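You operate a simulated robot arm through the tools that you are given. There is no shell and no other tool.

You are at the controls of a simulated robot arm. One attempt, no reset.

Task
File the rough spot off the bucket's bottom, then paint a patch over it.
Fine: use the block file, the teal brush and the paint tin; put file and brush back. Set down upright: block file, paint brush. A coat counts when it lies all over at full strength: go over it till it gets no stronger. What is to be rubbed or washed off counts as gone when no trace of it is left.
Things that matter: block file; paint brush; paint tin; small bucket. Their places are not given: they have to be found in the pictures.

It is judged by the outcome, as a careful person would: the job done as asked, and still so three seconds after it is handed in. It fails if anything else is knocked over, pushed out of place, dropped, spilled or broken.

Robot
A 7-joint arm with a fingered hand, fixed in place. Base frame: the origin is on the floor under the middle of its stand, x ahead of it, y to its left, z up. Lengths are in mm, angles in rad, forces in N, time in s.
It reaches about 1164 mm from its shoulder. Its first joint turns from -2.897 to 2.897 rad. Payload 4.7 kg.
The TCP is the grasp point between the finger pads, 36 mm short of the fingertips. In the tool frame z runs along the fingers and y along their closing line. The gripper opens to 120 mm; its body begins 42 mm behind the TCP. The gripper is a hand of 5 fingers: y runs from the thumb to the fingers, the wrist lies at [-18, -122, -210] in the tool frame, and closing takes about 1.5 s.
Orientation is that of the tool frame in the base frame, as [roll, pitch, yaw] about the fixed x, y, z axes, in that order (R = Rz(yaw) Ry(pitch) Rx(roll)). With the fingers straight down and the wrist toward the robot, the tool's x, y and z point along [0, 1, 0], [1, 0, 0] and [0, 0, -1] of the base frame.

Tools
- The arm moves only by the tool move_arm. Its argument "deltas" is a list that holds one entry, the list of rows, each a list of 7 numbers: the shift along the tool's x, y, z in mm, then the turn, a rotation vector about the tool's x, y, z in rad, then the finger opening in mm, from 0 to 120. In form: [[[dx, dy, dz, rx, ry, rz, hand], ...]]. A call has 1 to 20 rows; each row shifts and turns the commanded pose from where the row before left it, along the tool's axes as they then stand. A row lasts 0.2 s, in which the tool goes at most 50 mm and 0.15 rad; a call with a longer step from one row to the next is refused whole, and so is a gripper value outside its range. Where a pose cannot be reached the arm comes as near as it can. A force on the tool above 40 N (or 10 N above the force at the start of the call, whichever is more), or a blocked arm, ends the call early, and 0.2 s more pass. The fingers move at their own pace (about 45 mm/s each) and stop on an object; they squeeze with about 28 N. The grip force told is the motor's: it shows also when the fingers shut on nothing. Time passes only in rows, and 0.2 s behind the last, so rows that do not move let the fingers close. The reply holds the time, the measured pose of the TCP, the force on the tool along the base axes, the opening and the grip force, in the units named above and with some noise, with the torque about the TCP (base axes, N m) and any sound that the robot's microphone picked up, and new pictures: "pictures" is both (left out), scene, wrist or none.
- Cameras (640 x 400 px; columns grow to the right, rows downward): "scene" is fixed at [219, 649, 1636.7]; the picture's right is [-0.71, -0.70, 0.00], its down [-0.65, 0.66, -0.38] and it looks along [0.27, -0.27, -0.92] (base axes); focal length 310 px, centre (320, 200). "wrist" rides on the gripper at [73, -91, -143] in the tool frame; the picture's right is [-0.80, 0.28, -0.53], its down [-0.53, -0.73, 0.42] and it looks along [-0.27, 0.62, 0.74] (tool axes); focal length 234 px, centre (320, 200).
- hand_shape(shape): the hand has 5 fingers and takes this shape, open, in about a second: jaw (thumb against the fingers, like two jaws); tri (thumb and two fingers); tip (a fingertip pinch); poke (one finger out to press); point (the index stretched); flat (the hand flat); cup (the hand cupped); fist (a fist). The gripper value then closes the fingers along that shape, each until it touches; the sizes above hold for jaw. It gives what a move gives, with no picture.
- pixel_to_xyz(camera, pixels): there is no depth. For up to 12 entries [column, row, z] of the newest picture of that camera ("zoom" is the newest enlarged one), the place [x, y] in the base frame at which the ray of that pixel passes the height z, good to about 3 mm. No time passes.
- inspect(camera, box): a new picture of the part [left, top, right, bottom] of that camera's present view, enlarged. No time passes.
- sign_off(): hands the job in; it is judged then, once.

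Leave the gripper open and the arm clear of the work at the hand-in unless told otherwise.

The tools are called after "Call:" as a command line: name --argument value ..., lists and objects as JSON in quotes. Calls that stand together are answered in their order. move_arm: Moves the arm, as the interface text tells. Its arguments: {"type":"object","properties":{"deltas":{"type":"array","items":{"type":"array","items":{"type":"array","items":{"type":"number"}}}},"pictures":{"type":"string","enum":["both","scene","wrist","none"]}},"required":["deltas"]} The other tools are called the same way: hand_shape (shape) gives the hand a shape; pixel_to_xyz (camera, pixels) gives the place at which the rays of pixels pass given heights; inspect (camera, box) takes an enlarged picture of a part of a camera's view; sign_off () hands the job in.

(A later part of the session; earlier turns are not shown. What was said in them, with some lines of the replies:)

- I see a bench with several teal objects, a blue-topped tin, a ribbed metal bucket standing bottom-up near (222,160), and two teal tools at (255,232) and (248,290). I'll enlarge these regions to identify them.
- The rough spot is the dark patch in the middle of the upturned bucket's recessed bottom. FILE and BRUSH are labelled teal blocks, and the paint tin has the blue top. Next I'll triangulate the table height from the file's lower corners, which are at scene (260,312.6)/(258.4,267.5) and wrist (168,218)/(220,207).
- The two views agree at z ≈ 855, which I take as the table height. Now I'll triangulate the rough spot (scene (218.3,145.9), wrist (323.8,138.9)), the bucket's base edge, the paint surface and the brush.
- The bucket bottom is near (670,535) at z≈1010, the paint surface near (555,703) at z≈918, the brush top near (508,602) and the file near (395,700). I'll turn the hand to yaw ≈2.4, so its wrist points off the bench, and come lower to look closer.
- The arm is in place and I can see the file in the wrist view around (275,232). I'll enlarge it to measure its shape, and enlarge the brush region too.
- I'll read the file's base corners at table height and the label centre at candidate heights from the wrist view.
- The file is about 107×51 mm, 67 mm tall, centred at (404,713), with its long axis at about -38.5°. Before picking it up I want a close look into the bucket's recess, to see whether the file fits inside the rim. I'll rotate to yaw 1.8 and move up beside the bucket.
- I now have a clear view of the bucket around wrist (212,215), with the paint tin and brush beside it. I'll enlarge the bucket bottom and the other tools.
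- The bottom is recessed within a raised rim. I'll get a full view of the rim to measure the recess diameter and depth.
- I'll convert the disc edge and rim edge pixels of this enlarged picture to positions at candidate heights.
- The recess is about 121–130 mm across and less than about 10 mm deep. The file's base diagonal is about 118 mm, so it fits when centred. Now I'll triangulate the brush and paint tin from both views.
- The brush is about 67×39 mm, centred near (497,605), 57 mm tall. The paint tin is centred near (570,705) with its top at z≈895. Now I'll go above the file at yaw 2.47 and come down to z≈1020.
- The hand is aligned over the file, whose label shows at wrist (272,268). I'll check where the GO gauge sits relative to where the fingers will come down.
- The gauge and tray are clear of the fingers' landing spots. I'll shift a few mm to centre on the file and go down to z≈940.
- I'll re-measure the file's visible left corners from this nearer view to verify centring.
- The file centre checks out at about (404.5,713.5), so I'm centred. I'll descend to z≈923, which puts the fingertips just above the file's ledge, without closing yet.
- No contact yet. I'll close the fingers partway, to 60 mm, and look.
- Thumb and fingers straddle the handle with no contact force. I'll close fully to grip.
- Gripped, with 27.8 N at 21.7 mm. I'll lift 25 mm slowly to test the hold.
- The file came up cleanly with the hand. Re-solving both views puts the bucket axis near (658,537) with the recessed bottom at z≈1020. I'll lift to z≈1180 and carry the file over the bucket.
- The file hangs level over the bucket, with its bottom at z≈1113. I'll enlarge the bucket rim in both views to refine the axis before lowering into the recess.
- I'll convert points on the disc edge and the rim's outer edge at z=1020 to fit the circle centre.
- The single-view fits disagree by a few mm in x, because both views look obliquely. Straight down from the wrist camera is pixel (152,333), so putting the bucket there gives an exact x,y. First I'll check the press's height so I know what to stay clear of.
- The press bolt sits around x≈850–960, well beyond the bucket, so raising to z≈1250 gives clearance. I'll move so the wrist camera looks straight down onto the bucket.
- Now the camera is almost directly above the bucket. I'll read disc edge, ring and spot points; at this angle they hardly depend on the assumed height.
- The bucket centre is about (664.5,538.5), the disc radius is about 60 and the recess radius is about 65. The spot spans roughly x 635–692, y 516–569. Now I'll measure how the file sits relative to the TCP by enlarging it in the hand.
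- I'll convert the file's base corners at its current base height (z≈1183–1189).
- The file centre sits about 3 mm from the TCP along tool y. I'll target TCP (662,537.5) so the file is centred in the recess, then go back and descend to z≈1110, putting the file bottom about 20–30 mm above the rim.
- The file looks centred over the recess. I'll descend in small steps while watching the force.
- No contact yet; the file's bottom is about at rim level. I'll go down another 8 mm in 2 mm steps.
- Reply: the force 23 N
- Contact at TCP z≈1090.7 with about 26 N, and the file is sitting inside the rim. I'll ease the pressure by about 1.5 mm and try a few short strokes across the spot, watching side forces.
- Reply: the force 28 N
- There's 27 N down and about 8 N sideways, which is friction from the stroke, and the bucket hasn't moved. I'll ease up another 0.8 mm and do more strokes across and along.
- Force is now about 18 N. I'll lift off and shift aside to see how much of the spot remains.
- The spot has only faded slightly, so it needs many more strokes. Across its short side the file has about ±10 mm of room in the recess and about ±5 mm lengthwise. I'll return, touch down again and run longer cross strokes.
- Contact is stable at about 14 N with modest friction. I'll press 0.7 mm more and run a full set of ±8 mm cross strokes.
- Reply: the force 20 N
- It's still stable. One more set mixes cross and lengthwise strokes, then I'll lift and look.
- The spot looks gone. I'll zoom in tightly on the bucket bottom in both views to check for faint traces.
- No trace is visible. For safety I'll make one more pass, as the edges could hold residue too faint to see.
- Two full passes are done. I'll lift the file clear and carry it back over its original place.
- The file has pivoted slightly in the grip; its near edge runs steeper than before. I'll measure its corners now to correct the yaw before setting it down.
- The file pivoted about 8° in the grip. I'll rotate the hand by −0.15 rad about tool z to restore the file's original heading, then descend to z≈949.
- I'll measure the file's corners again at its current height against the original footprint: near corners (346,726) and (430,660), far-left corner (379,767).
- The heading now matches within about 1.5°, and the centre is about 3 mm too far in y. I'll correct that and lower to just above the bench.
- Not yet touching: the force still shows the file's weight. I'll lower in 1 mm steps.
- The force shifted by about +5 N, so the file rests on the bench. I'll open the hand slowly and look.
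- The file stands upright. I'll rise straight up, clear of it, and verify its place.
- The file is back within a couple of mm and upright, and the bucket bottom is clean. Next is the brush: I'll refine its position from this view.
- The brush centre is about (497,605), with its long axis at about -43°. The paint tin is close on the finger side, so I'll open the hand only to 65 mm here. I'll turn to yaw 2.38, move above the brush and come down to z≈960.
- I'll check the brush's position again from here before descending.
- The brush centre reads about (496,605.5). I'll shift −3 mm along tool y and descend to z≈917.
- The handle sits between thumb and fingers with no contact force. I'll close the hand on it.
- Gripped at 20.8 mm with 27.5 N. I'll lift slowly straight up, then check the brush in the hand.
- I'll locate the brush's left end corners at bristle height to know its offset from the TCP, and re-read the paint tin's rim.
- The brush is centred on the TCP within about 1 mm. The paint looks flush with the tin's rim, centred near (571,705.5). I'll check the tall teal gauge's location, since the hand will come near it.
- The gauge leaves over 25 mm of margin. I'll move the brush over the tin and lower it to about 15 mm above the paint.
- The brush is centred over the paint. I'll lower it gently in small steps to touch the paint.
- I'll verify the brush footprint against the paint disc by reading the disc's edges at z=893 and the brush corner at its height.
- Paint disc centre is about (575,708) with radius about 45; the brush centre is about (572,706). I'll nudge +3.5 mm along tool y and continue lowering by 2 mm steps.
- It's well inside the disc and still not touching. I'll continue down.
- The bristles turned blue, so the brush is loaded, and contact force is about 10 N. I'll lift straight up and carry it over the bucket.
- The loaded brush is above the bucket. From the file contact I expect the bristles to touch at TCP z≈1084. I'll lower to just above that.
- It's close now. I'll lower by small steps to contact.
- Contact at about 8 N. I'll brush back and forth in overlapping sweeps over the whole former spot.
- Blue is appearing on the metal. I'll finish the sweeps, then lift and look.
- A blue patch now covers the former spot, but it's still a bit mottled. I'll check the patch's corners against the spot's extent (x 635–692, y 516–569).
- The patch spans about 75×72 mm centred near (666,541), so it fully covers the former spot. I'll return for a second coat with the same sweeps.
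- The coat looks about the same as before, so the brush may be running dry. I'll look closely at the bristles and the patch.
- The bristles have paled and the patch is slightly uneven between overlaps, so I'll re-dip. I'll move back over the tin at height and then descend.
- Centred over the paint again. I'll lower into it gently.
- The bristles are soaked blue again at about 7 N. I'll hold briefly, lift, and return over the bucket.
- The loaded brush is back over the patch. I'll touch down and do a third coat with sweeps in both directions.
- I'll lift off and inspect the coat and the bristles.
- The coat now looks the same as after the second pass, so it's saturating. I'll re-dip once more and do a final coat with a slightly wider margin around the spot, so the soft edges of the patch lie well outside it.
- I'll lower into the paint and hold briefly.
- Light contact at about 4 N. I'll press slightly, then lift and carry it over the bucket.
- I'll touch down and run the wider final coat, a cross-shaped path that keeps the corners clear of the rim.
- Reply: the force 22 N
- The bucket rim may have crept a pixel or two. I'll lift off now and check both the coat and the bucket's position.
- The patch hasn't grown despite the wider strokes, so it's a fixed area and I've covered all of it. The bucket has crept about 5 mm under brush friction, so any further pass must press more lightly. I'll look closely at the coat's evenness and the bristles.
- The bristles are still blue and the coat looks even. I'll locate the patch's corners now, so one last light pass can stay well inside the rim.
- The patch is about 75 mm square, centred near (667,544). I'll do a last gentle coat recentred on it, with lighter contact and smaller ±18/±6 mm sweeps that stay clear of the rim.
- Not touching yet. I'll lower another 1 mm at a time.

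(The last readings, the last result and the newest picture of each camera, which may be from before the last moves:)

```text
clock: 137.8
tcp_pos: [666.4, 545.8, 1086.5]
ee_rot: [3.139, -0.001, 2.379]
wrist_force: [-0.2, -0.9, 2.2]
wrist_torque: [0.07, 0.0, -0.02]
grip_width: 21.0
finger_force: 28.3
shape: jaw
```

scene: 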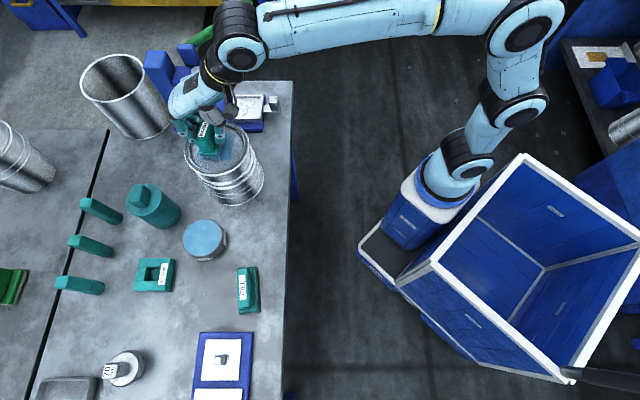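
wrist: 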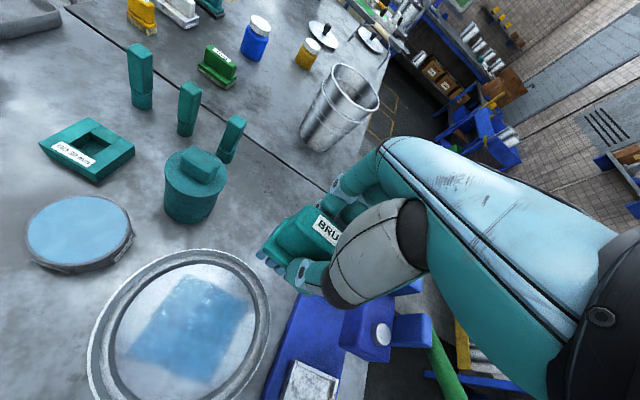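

Light contact at about 3.5 N. Now the gentle sweeps.

Call:
move_arm --deltas '[[[0, -9, 0, 0, 0, 0, 0], [0, -9, 0, 0, 0, 0, 0], [6, 0, 0, 0, 0, 0, 0], [0, 9, 0, 0, 0, 0, 0], [0, 9, 0, 0, 0, 0, 0], [0, 9, 0, 0, 0, 0, 0], [0, 9, 0, 0, 0, 0, 0], [-6, 0, 0, 0, 0, 0, 0], [-6, 0, 0, 0, 0, 0, 0], [0, -9, 0, 0, 0, 0, 0], [0, -9, 0, 0, 0, 0, 0], [0, -9, 0, 0, 0, 0, 0], [0, -9, 0, 0, 0, 0, 0], [6, 0, 0, 0, 0, 0, 0], [0, 9, 0, 0, 0, 0, 0], [0, 9, 0, 0, 0, 0, 0], [0, 9, 0, 0, 0, 0, 0], [0, 9, 0, 0, 0, 0, 0], [0, -9, 0, 0, 0, 0, 0], [0, -9, 0, 0, 0, 0, 0]]]' --pictures "scene"

Call:
move_arm --deltas '[[[0, -9, 0, 0, 0, 0, 0], [0, -9, 0, 0, 0, 0, 0], [6, 0, 0, 0, 0, 0, 0], [0, 9, 0, 0, 0, 0, 0], [0, 9, 0, 0, 0, 0, 0], [0, 9, 0, 0, 0, 0, 0], [0, 9, 0, 0, 0, 0, 0], [-6, 0, 0, 0, 0, 0, 0], [-6, 0, 0, 0, 0, 0, 0], [0, -9, 0, 0, 0, 0, 0], [0, -9, 0, 0, 0, 0, 0], [0, -9, 0, 0, 0, 0, 0], [6, 9, 0, 0, 0, 0, 0], [0, 0, -15, 0, 0, 0, 0], [0, 0, -25, 0, 0, 0, 0], [0, 0, -30, 0, 0, 0, 0], [-15.5, 23, 0, 0, 0, 0, 0], [-15.5, 23, 0, 0, 0, 0, 0], [-15.5, 24, 0, 0, 0, 0, 0], [0, 0, 0, 0, 0, 0, 0]]]'

Call:
inspect --camera "scene" --box '[196, 126, 244, 166]'

Call:
inspect --camera "wrist" --box '[110, 260, 260, 395]'

Call:
inspect --camera "scene" --box '[170, 110, 300, 191]'

```text
clock: 142.0
tcp_pos: [667.6, 545.9, 1084.9]
ee_rot: [3.139, -0.001, 2.378]
wrist_force: [2.6, 2.0, 11.2]
wrist_torque: [0.41, -0.18, -0.06]
grip_width: 21.0
finger_force: 28.0
shape: jaw
```

scene: 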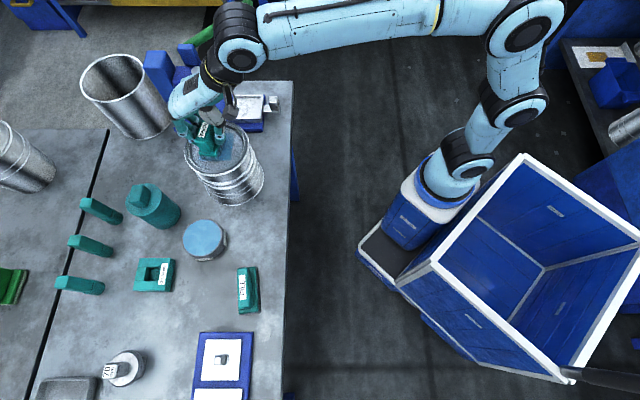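

```text
clock: 146.2
tcp_pos: [750.1, 565.5, 1154.5]
ee_rot: [-3.141, 0.001, 2.378]
wrist_force: [0.0, -0.3, -1.2]
wrist_torque: [-0.01, 0.03, -0.01]
grip_width: 20.9
finger_force: 28.2
shape: jaw
```

scene: 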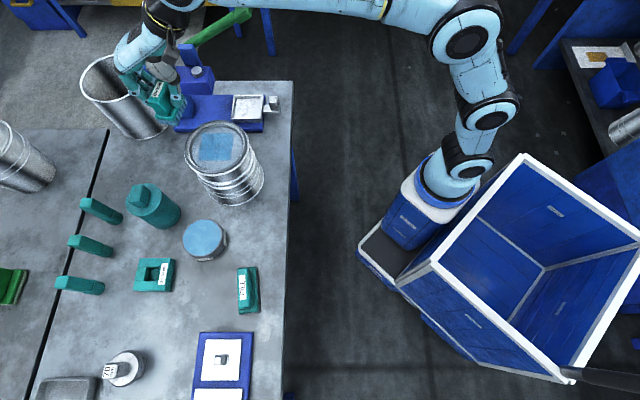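
wrist: 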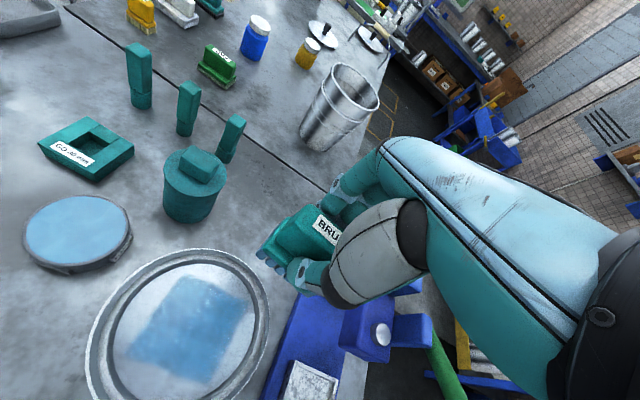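

```text
10.00 times, centred on (220, 146) of scene
```

zoom: 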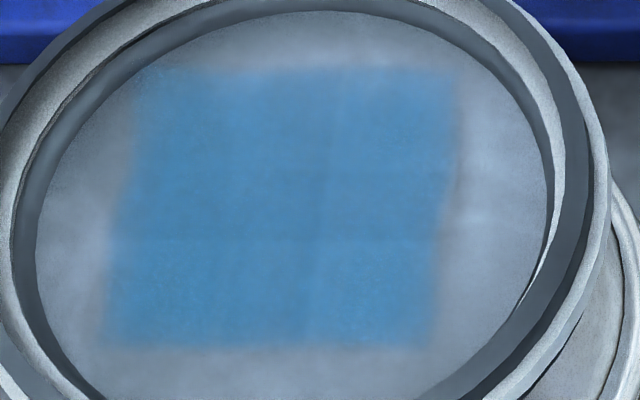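

```text
2.96 times, centred on (185, 328) of wrist
```

zoom: 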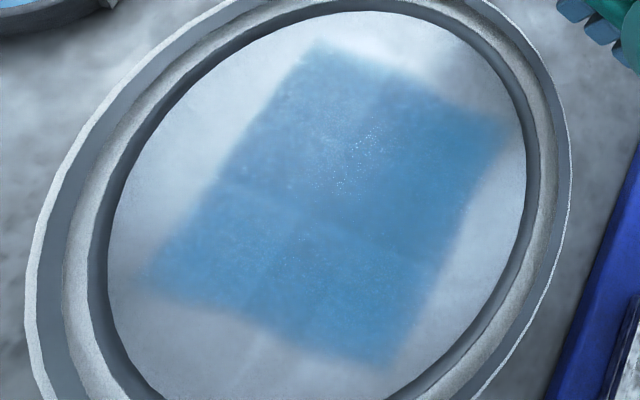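

```text
4.92 times, centred on (235, 150) of scene
```

zoom: 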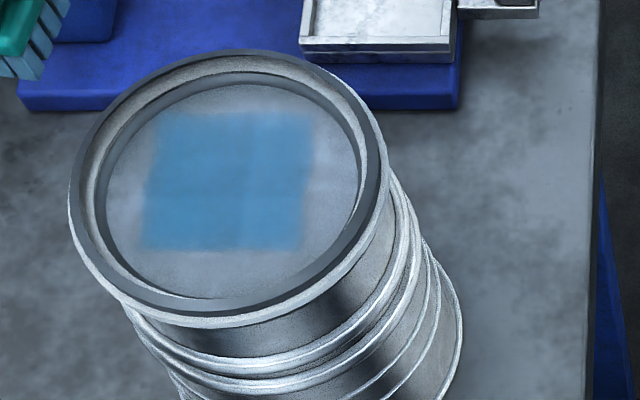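

Nothing changed compared with the previous coat, so it's at full strength, and the bucket stayed put. Now I'll put the brush back. First I'll check how it sits in the hand against when I picked it up.

Call:
inspect --camera "wrist" --box '[240, 200, 350, 300]'

```text
4.00 times, centred on (295, 250) of wrist
```

zoom: 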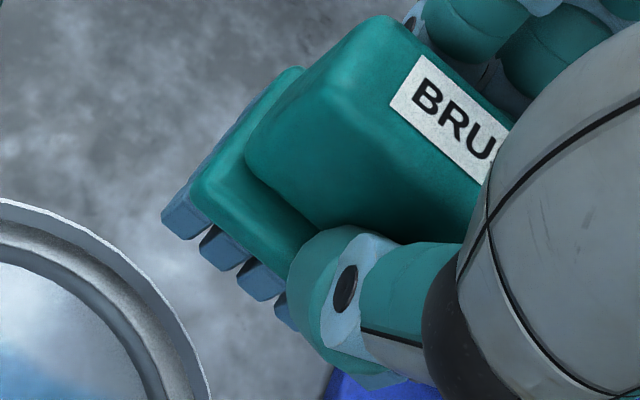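

The brush has pivoted about 6° in the grip. I'll carry it back over its original place, rotate −0.10 rad to compensate, and descend to z≈990.

Call:
move_arm --deltas '[[[23.53, -16.22, 0, 0, 0, 0, 0], [23.53, -16.22, 0, 0, 0, 0, 0], [23.53, -16.22, 0, 0, 0, 0, 0], [23.53, -16.22, 0, 0, 0, 0, 0], [23.53, -16.22, 0, 0, 0, 0, 0], [23.53, -16.22, 0, 0, 0, 0, 0], [23.53, -16.22, 0, 0, 0, 0, 0], [23.53, -16.22, 0, 0, 0, 0, 0], [23.53, -16.22, 0, 0, 0, 0, 0], [0, 0, 0, 0, 0, -0.1, 0], [0, 0, 33, 0, 0, 0, 0], [0, 0, 33, 0, 0, 0, 0], [0, 0, 33, 0, 0, 0, 0], [0, 0, 33, 0, 0, 0, 0], [0, 0, 33, 0, 0, 0, 0], [0, 0, 0, 0, 0, 0, 0]]]'

Call:
inspect --camera "wrist" --box '[240, 200, 350, 300]'

Call:
inspect --camera "scene" --box '[180, 180, 300, 290]'

```text
clock: 149.6
tcp_pos: [496.1, 604.0, 988.6]
ee_rot: [3.141, 0.001, 2.481]
wrist_force: [0.2, -0.1, -1.6]
wrist_torque: [0.01, -0.01, 0.0]
grip_width: 21.2
finger_force: 28.1
shape: jaw
```

scene: 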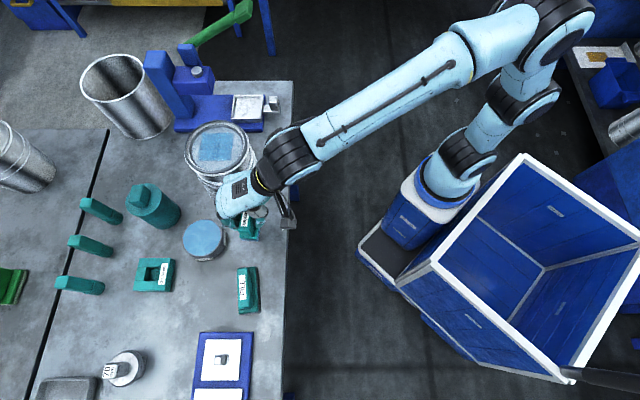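
wrist: 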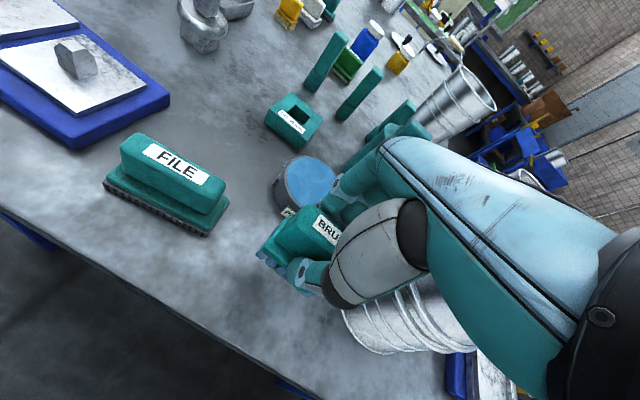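

```text
4.00 times, centred on (295, 250) of wrist
```

zoom: 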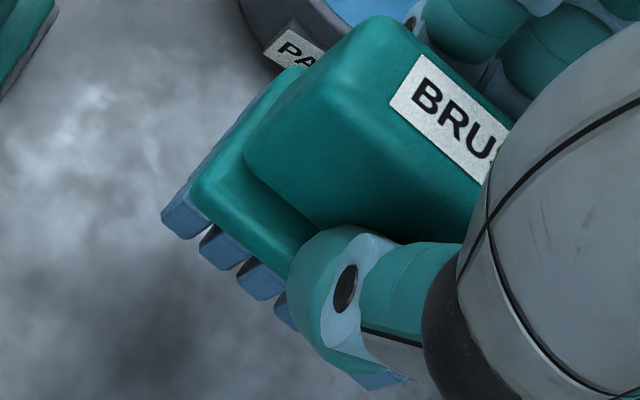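

```text
3.64 times, centred on (240, 235) of scene
```

zoom: 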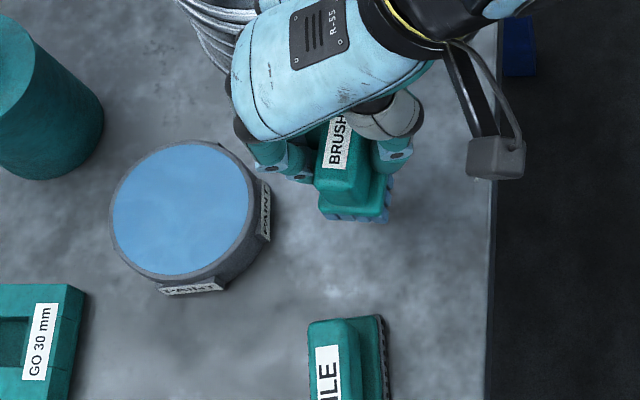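

I'll measure the brush's corners at this height to fine-tune placement against the original footprint (near-left ≈(459,612), near-right ≈(507,568), centre ≈(496,605)).

Call:
pixel_to_xyz --camera "wrist" --pixels '[[255.5, 254.5, 931], [260, 260, 927], [288.5, 283, 927], [281.5, 220.5, 940], [257.5, 250, 936]]'

Call:
pixel_to_xyz --camera "scene" --pixels '[[241.9, 238.7, 930], [257.3, 240, 930], [245, 219, 988]]'

```text
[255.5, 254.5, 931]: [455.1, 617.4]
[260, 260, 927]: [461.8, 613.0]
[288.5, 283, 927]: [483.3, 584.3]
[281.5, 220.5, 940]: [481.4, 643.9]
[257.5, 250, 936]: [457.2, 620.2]
```

```text
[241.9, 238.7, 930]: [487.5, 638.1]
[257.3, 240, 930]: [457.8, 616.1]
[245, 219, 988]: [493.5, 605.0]
```

The brush footprint matches the original within about 2 mm and 2–3°. I'll add a small −0.03 rad turn and lower towards the bench.

Call:
move_arm --deltas '[[[0, 0, 20, 0, 0, -0.03, 0], [0, 0, 20, 0, 0, 0, 0], [0, 0, 15, 0, 0, 0, 0], [0, 0, 8, 0, 0, 0, 0], [0, 0, 4, 0, 0, 0, 0], [0, 0, 2, 0, 0, 0, 0], [0, 0, 0, 0, 0, 0, 0]]]'

Call:
inspect --camera "wrist" --box '[220, 190, 360, 310]'

```text
clock: 151.2
tcp_pos: [495.7, 604.5, 920.7]
ee_rot: [3.142, -0.001, 2.51]
wrist_force: [-0.6, -0.3, -1.0]
wrist_torque: [0.0, 0.01, 0.0]
grip_width: 21.0
finger_force: 28.5
shape: jaw
```

scene: 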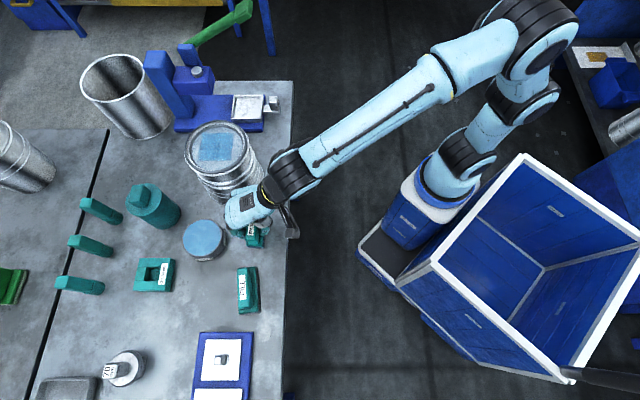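
wrist: 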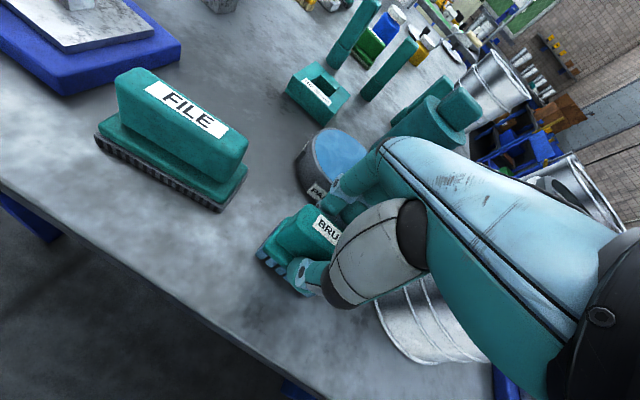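

```text
3.33 times, centred on (290, 250) of wrist
```

zoom: 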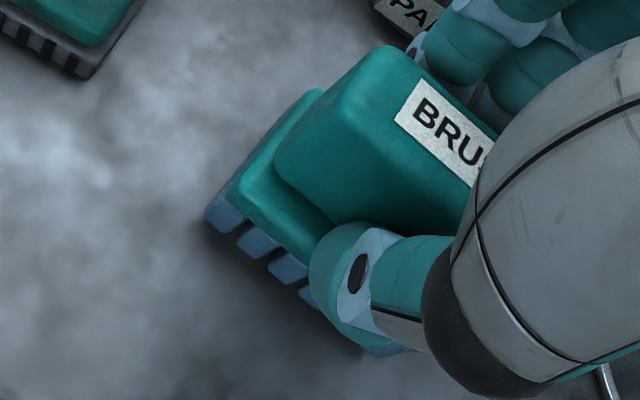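

It's nearly down. I'll lower in 1 mm steps until the force changes.

Call:
move_arm --deltas '[[[0, 0, 1.5, 0, 0, 0, 0], [0, 0, 1.5, 0, 0, 0, 0], [0, 0, 0, 0, 0, 0, 0]]]' --pictures "none"

```text
clock: 152.0
tcp_pos: [494.5, 604.4, 917.8]
ee_rot: [3.141, 0.001, 2.509]
wrist_force: [0.0, -0.6, -1.0]
wrist_torque: [-0.01, 0.0, 0.01]
grip_width: 21.0
finger_force: 27.4
shape: jaw
```

Call:
move_arm --deltas '[[[0, 0, 1, 0, 0, 0, 0], [0, 0, 1, 0, 0, 0, 0], [0, 0, 0, 0, 0, 0, 0]]]' --pictures "none"

```text
clock: 152.8
tcp_pos: [495.5, 605.5, 914.4]
ee_rot: [-3.141, 0.0, 2.511]
wrist_force: [0.2, -0.2, 1.4]
wrist_torque: [0.07, 0.03, -0.01]
grip_width: 21.0
finger_force: 28.5
shape: jaw
```

The brush has touched the bench. I'll open the hand to 65 mm slowly.

Call:
move_arm --deltas '[[[0, 0, 0.4, 0, 0, 0, 0], [0, 0, 0, 0, 0, 0, 28], [0, 0, 0, 0, 0, 0, 38], [0, 0, 0, 0, 0, 0, 50], [0, 0, 0, 0, 0, 0, 65], [0, 0, 0, 0, 0, 0, 65]]]'

Call:
inspect --camera "wrist" --box '[220, 190, 360, 310]'

```text
clock: 154.2
tcp_pos: [495.1, 605.1, 914.1]
ee_rot: [3.141, 0.001, 2.51]
wrist_force: [0.1, -0.1, 0.3]
wrist_torque: [0.01, 0.0, -0.05]
grip_width: 64.5
finger_force: 0.1
shape: jaw
```

scene: 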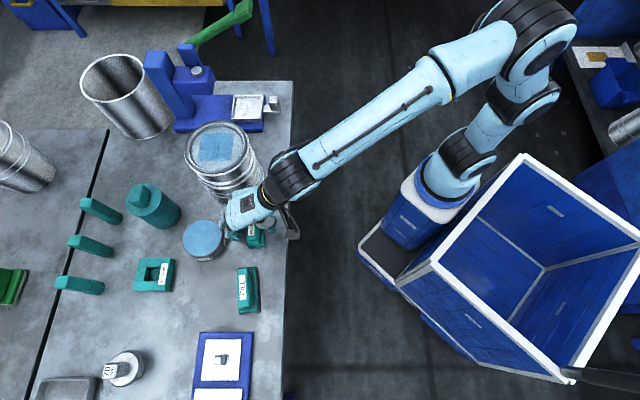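
wrist: 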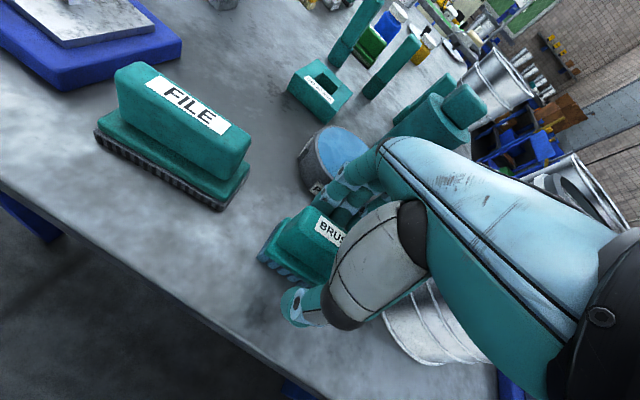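

```text
3.33 times, centred on (290, 250) of wrist
```

zoom: 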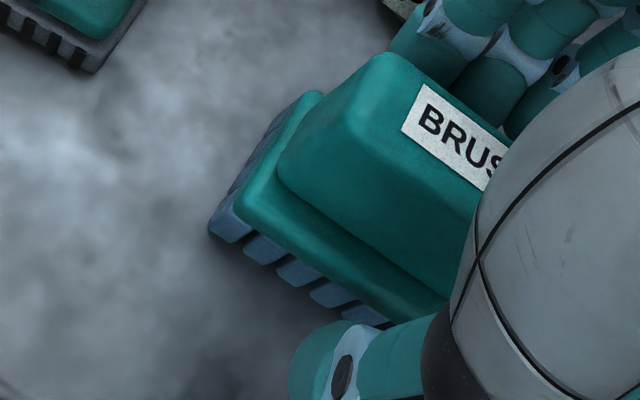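

The brush stands upright and is released. I'll rise straight up and back off towards the robot side, clear of the bench, then open fully.

Call:
move_arm --deltas '[[[0, 0, -10, 0, 0, 0, 65], [0, 0, -20, 0, 0, 0, 65], [0, 0, -35, 0, 0, 0, 65], [0, 0, -40, 0, 0, 0, 65], [0, 0, -40, 0, 0, 0, 65], [0, 0, -40, 0, 0, 0, 65], [0, 0, -40, 0, 0, 0, 65], [0, -40, 0, 0, 0, 0, 65], [0, -40, 0, 0, 0, 0, 65], [0, -40, 0, 0, 0, 0, 65], [0, -40, 0, 0, 0, 0, 65], [0, -40, 0, 0, 0, 0, 120], [0, 0, 0, 0, 0, 0, 120]]]'

Call:
inspect --camera "scene" --box '[170, 200, 300, 320]'

Call:
inspect --camera "scene" --box '[170, 110, 300, 191]'

Call:
inspect --camera "scene" --box '[196, 126, 244, 166]'

```text
clock: 157.0
tcp_pos: [378.6, 442.9, 1142.7]
ee_rot: [-3.141, 0.0, 2.51]
wrist_force: [0.8, 0.5, -0.1]
wrist_torque: [-0.04, 0.0, 0.0]
grip_width: 117.5
finger_force: 0.1
shape: jaw
```

scene: 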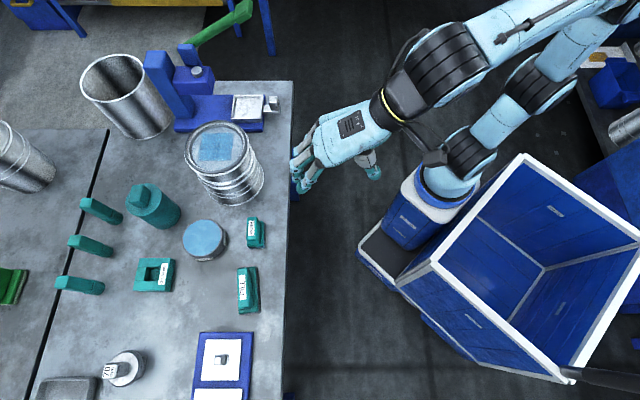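
wrist: 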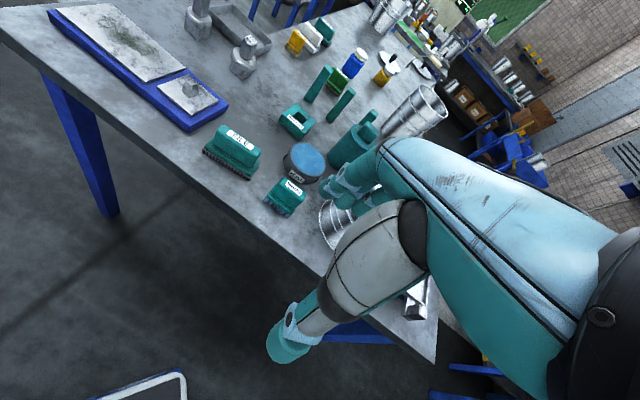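

```text
3.33 times, centred on (235, 260) of scene
```

zoom: 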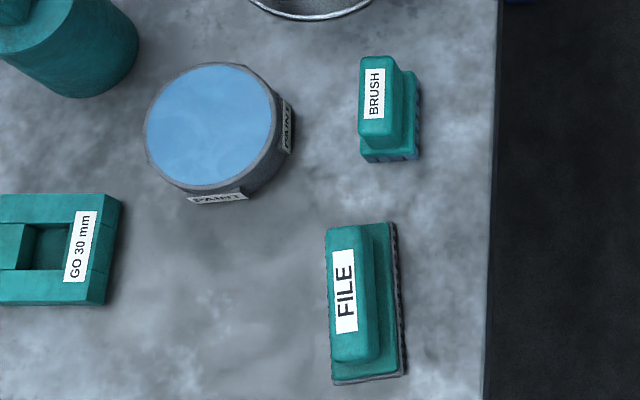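

```text
4.92 times, centred on (235, 150) of scene
```

zoom: 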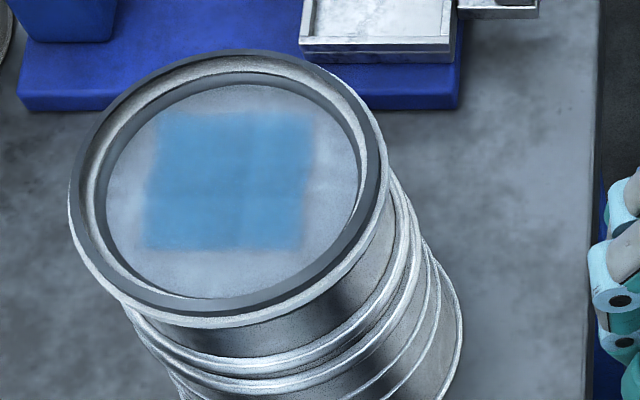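

```text
10.00 times, centred on (220, 146) of scene
```

zoom: 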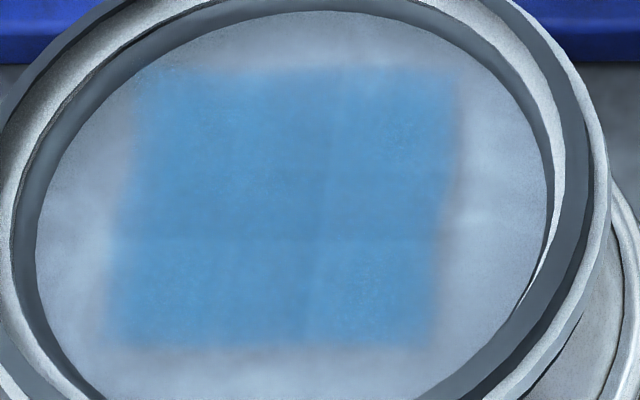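

The file and brush are back upright in their places. The rough spot is gone and the patch is even. The tin and all neighbouring items stand as before, and the hand is open and clear of the bench. I'm handing in the job.

Call:
sign_off

```text
The job is handed in.
```

I filed the rough spot off the bucket's bottom, painted a blue patch over it, and handed the job in. I haven't seen the judge's verdict.

- **Filing:** After two passes with the block file, close-up views from both cameras showed no trace of the spot.
- **Painting:** The patch is about 75 mm square and reaches well past where the spot was. I put on five coats, dipping the brush three times, and the last two or three made no visible difference, so I took it as full strength. Faint seam lines show inside the patch. They didn't change between coats, so I took them as part of the surface rather than thin paint.
- **Tools:** The file and brush are back upright within a few millimetres of where they were, and each is turned by about 2–3° at most.
- **Bucket:** It crept about 5 mm on the bench during filing and painting. I left it there rather than risk pushing it back.

Nothing else was knocked over or visibly moved. The hand is open and off the bench.
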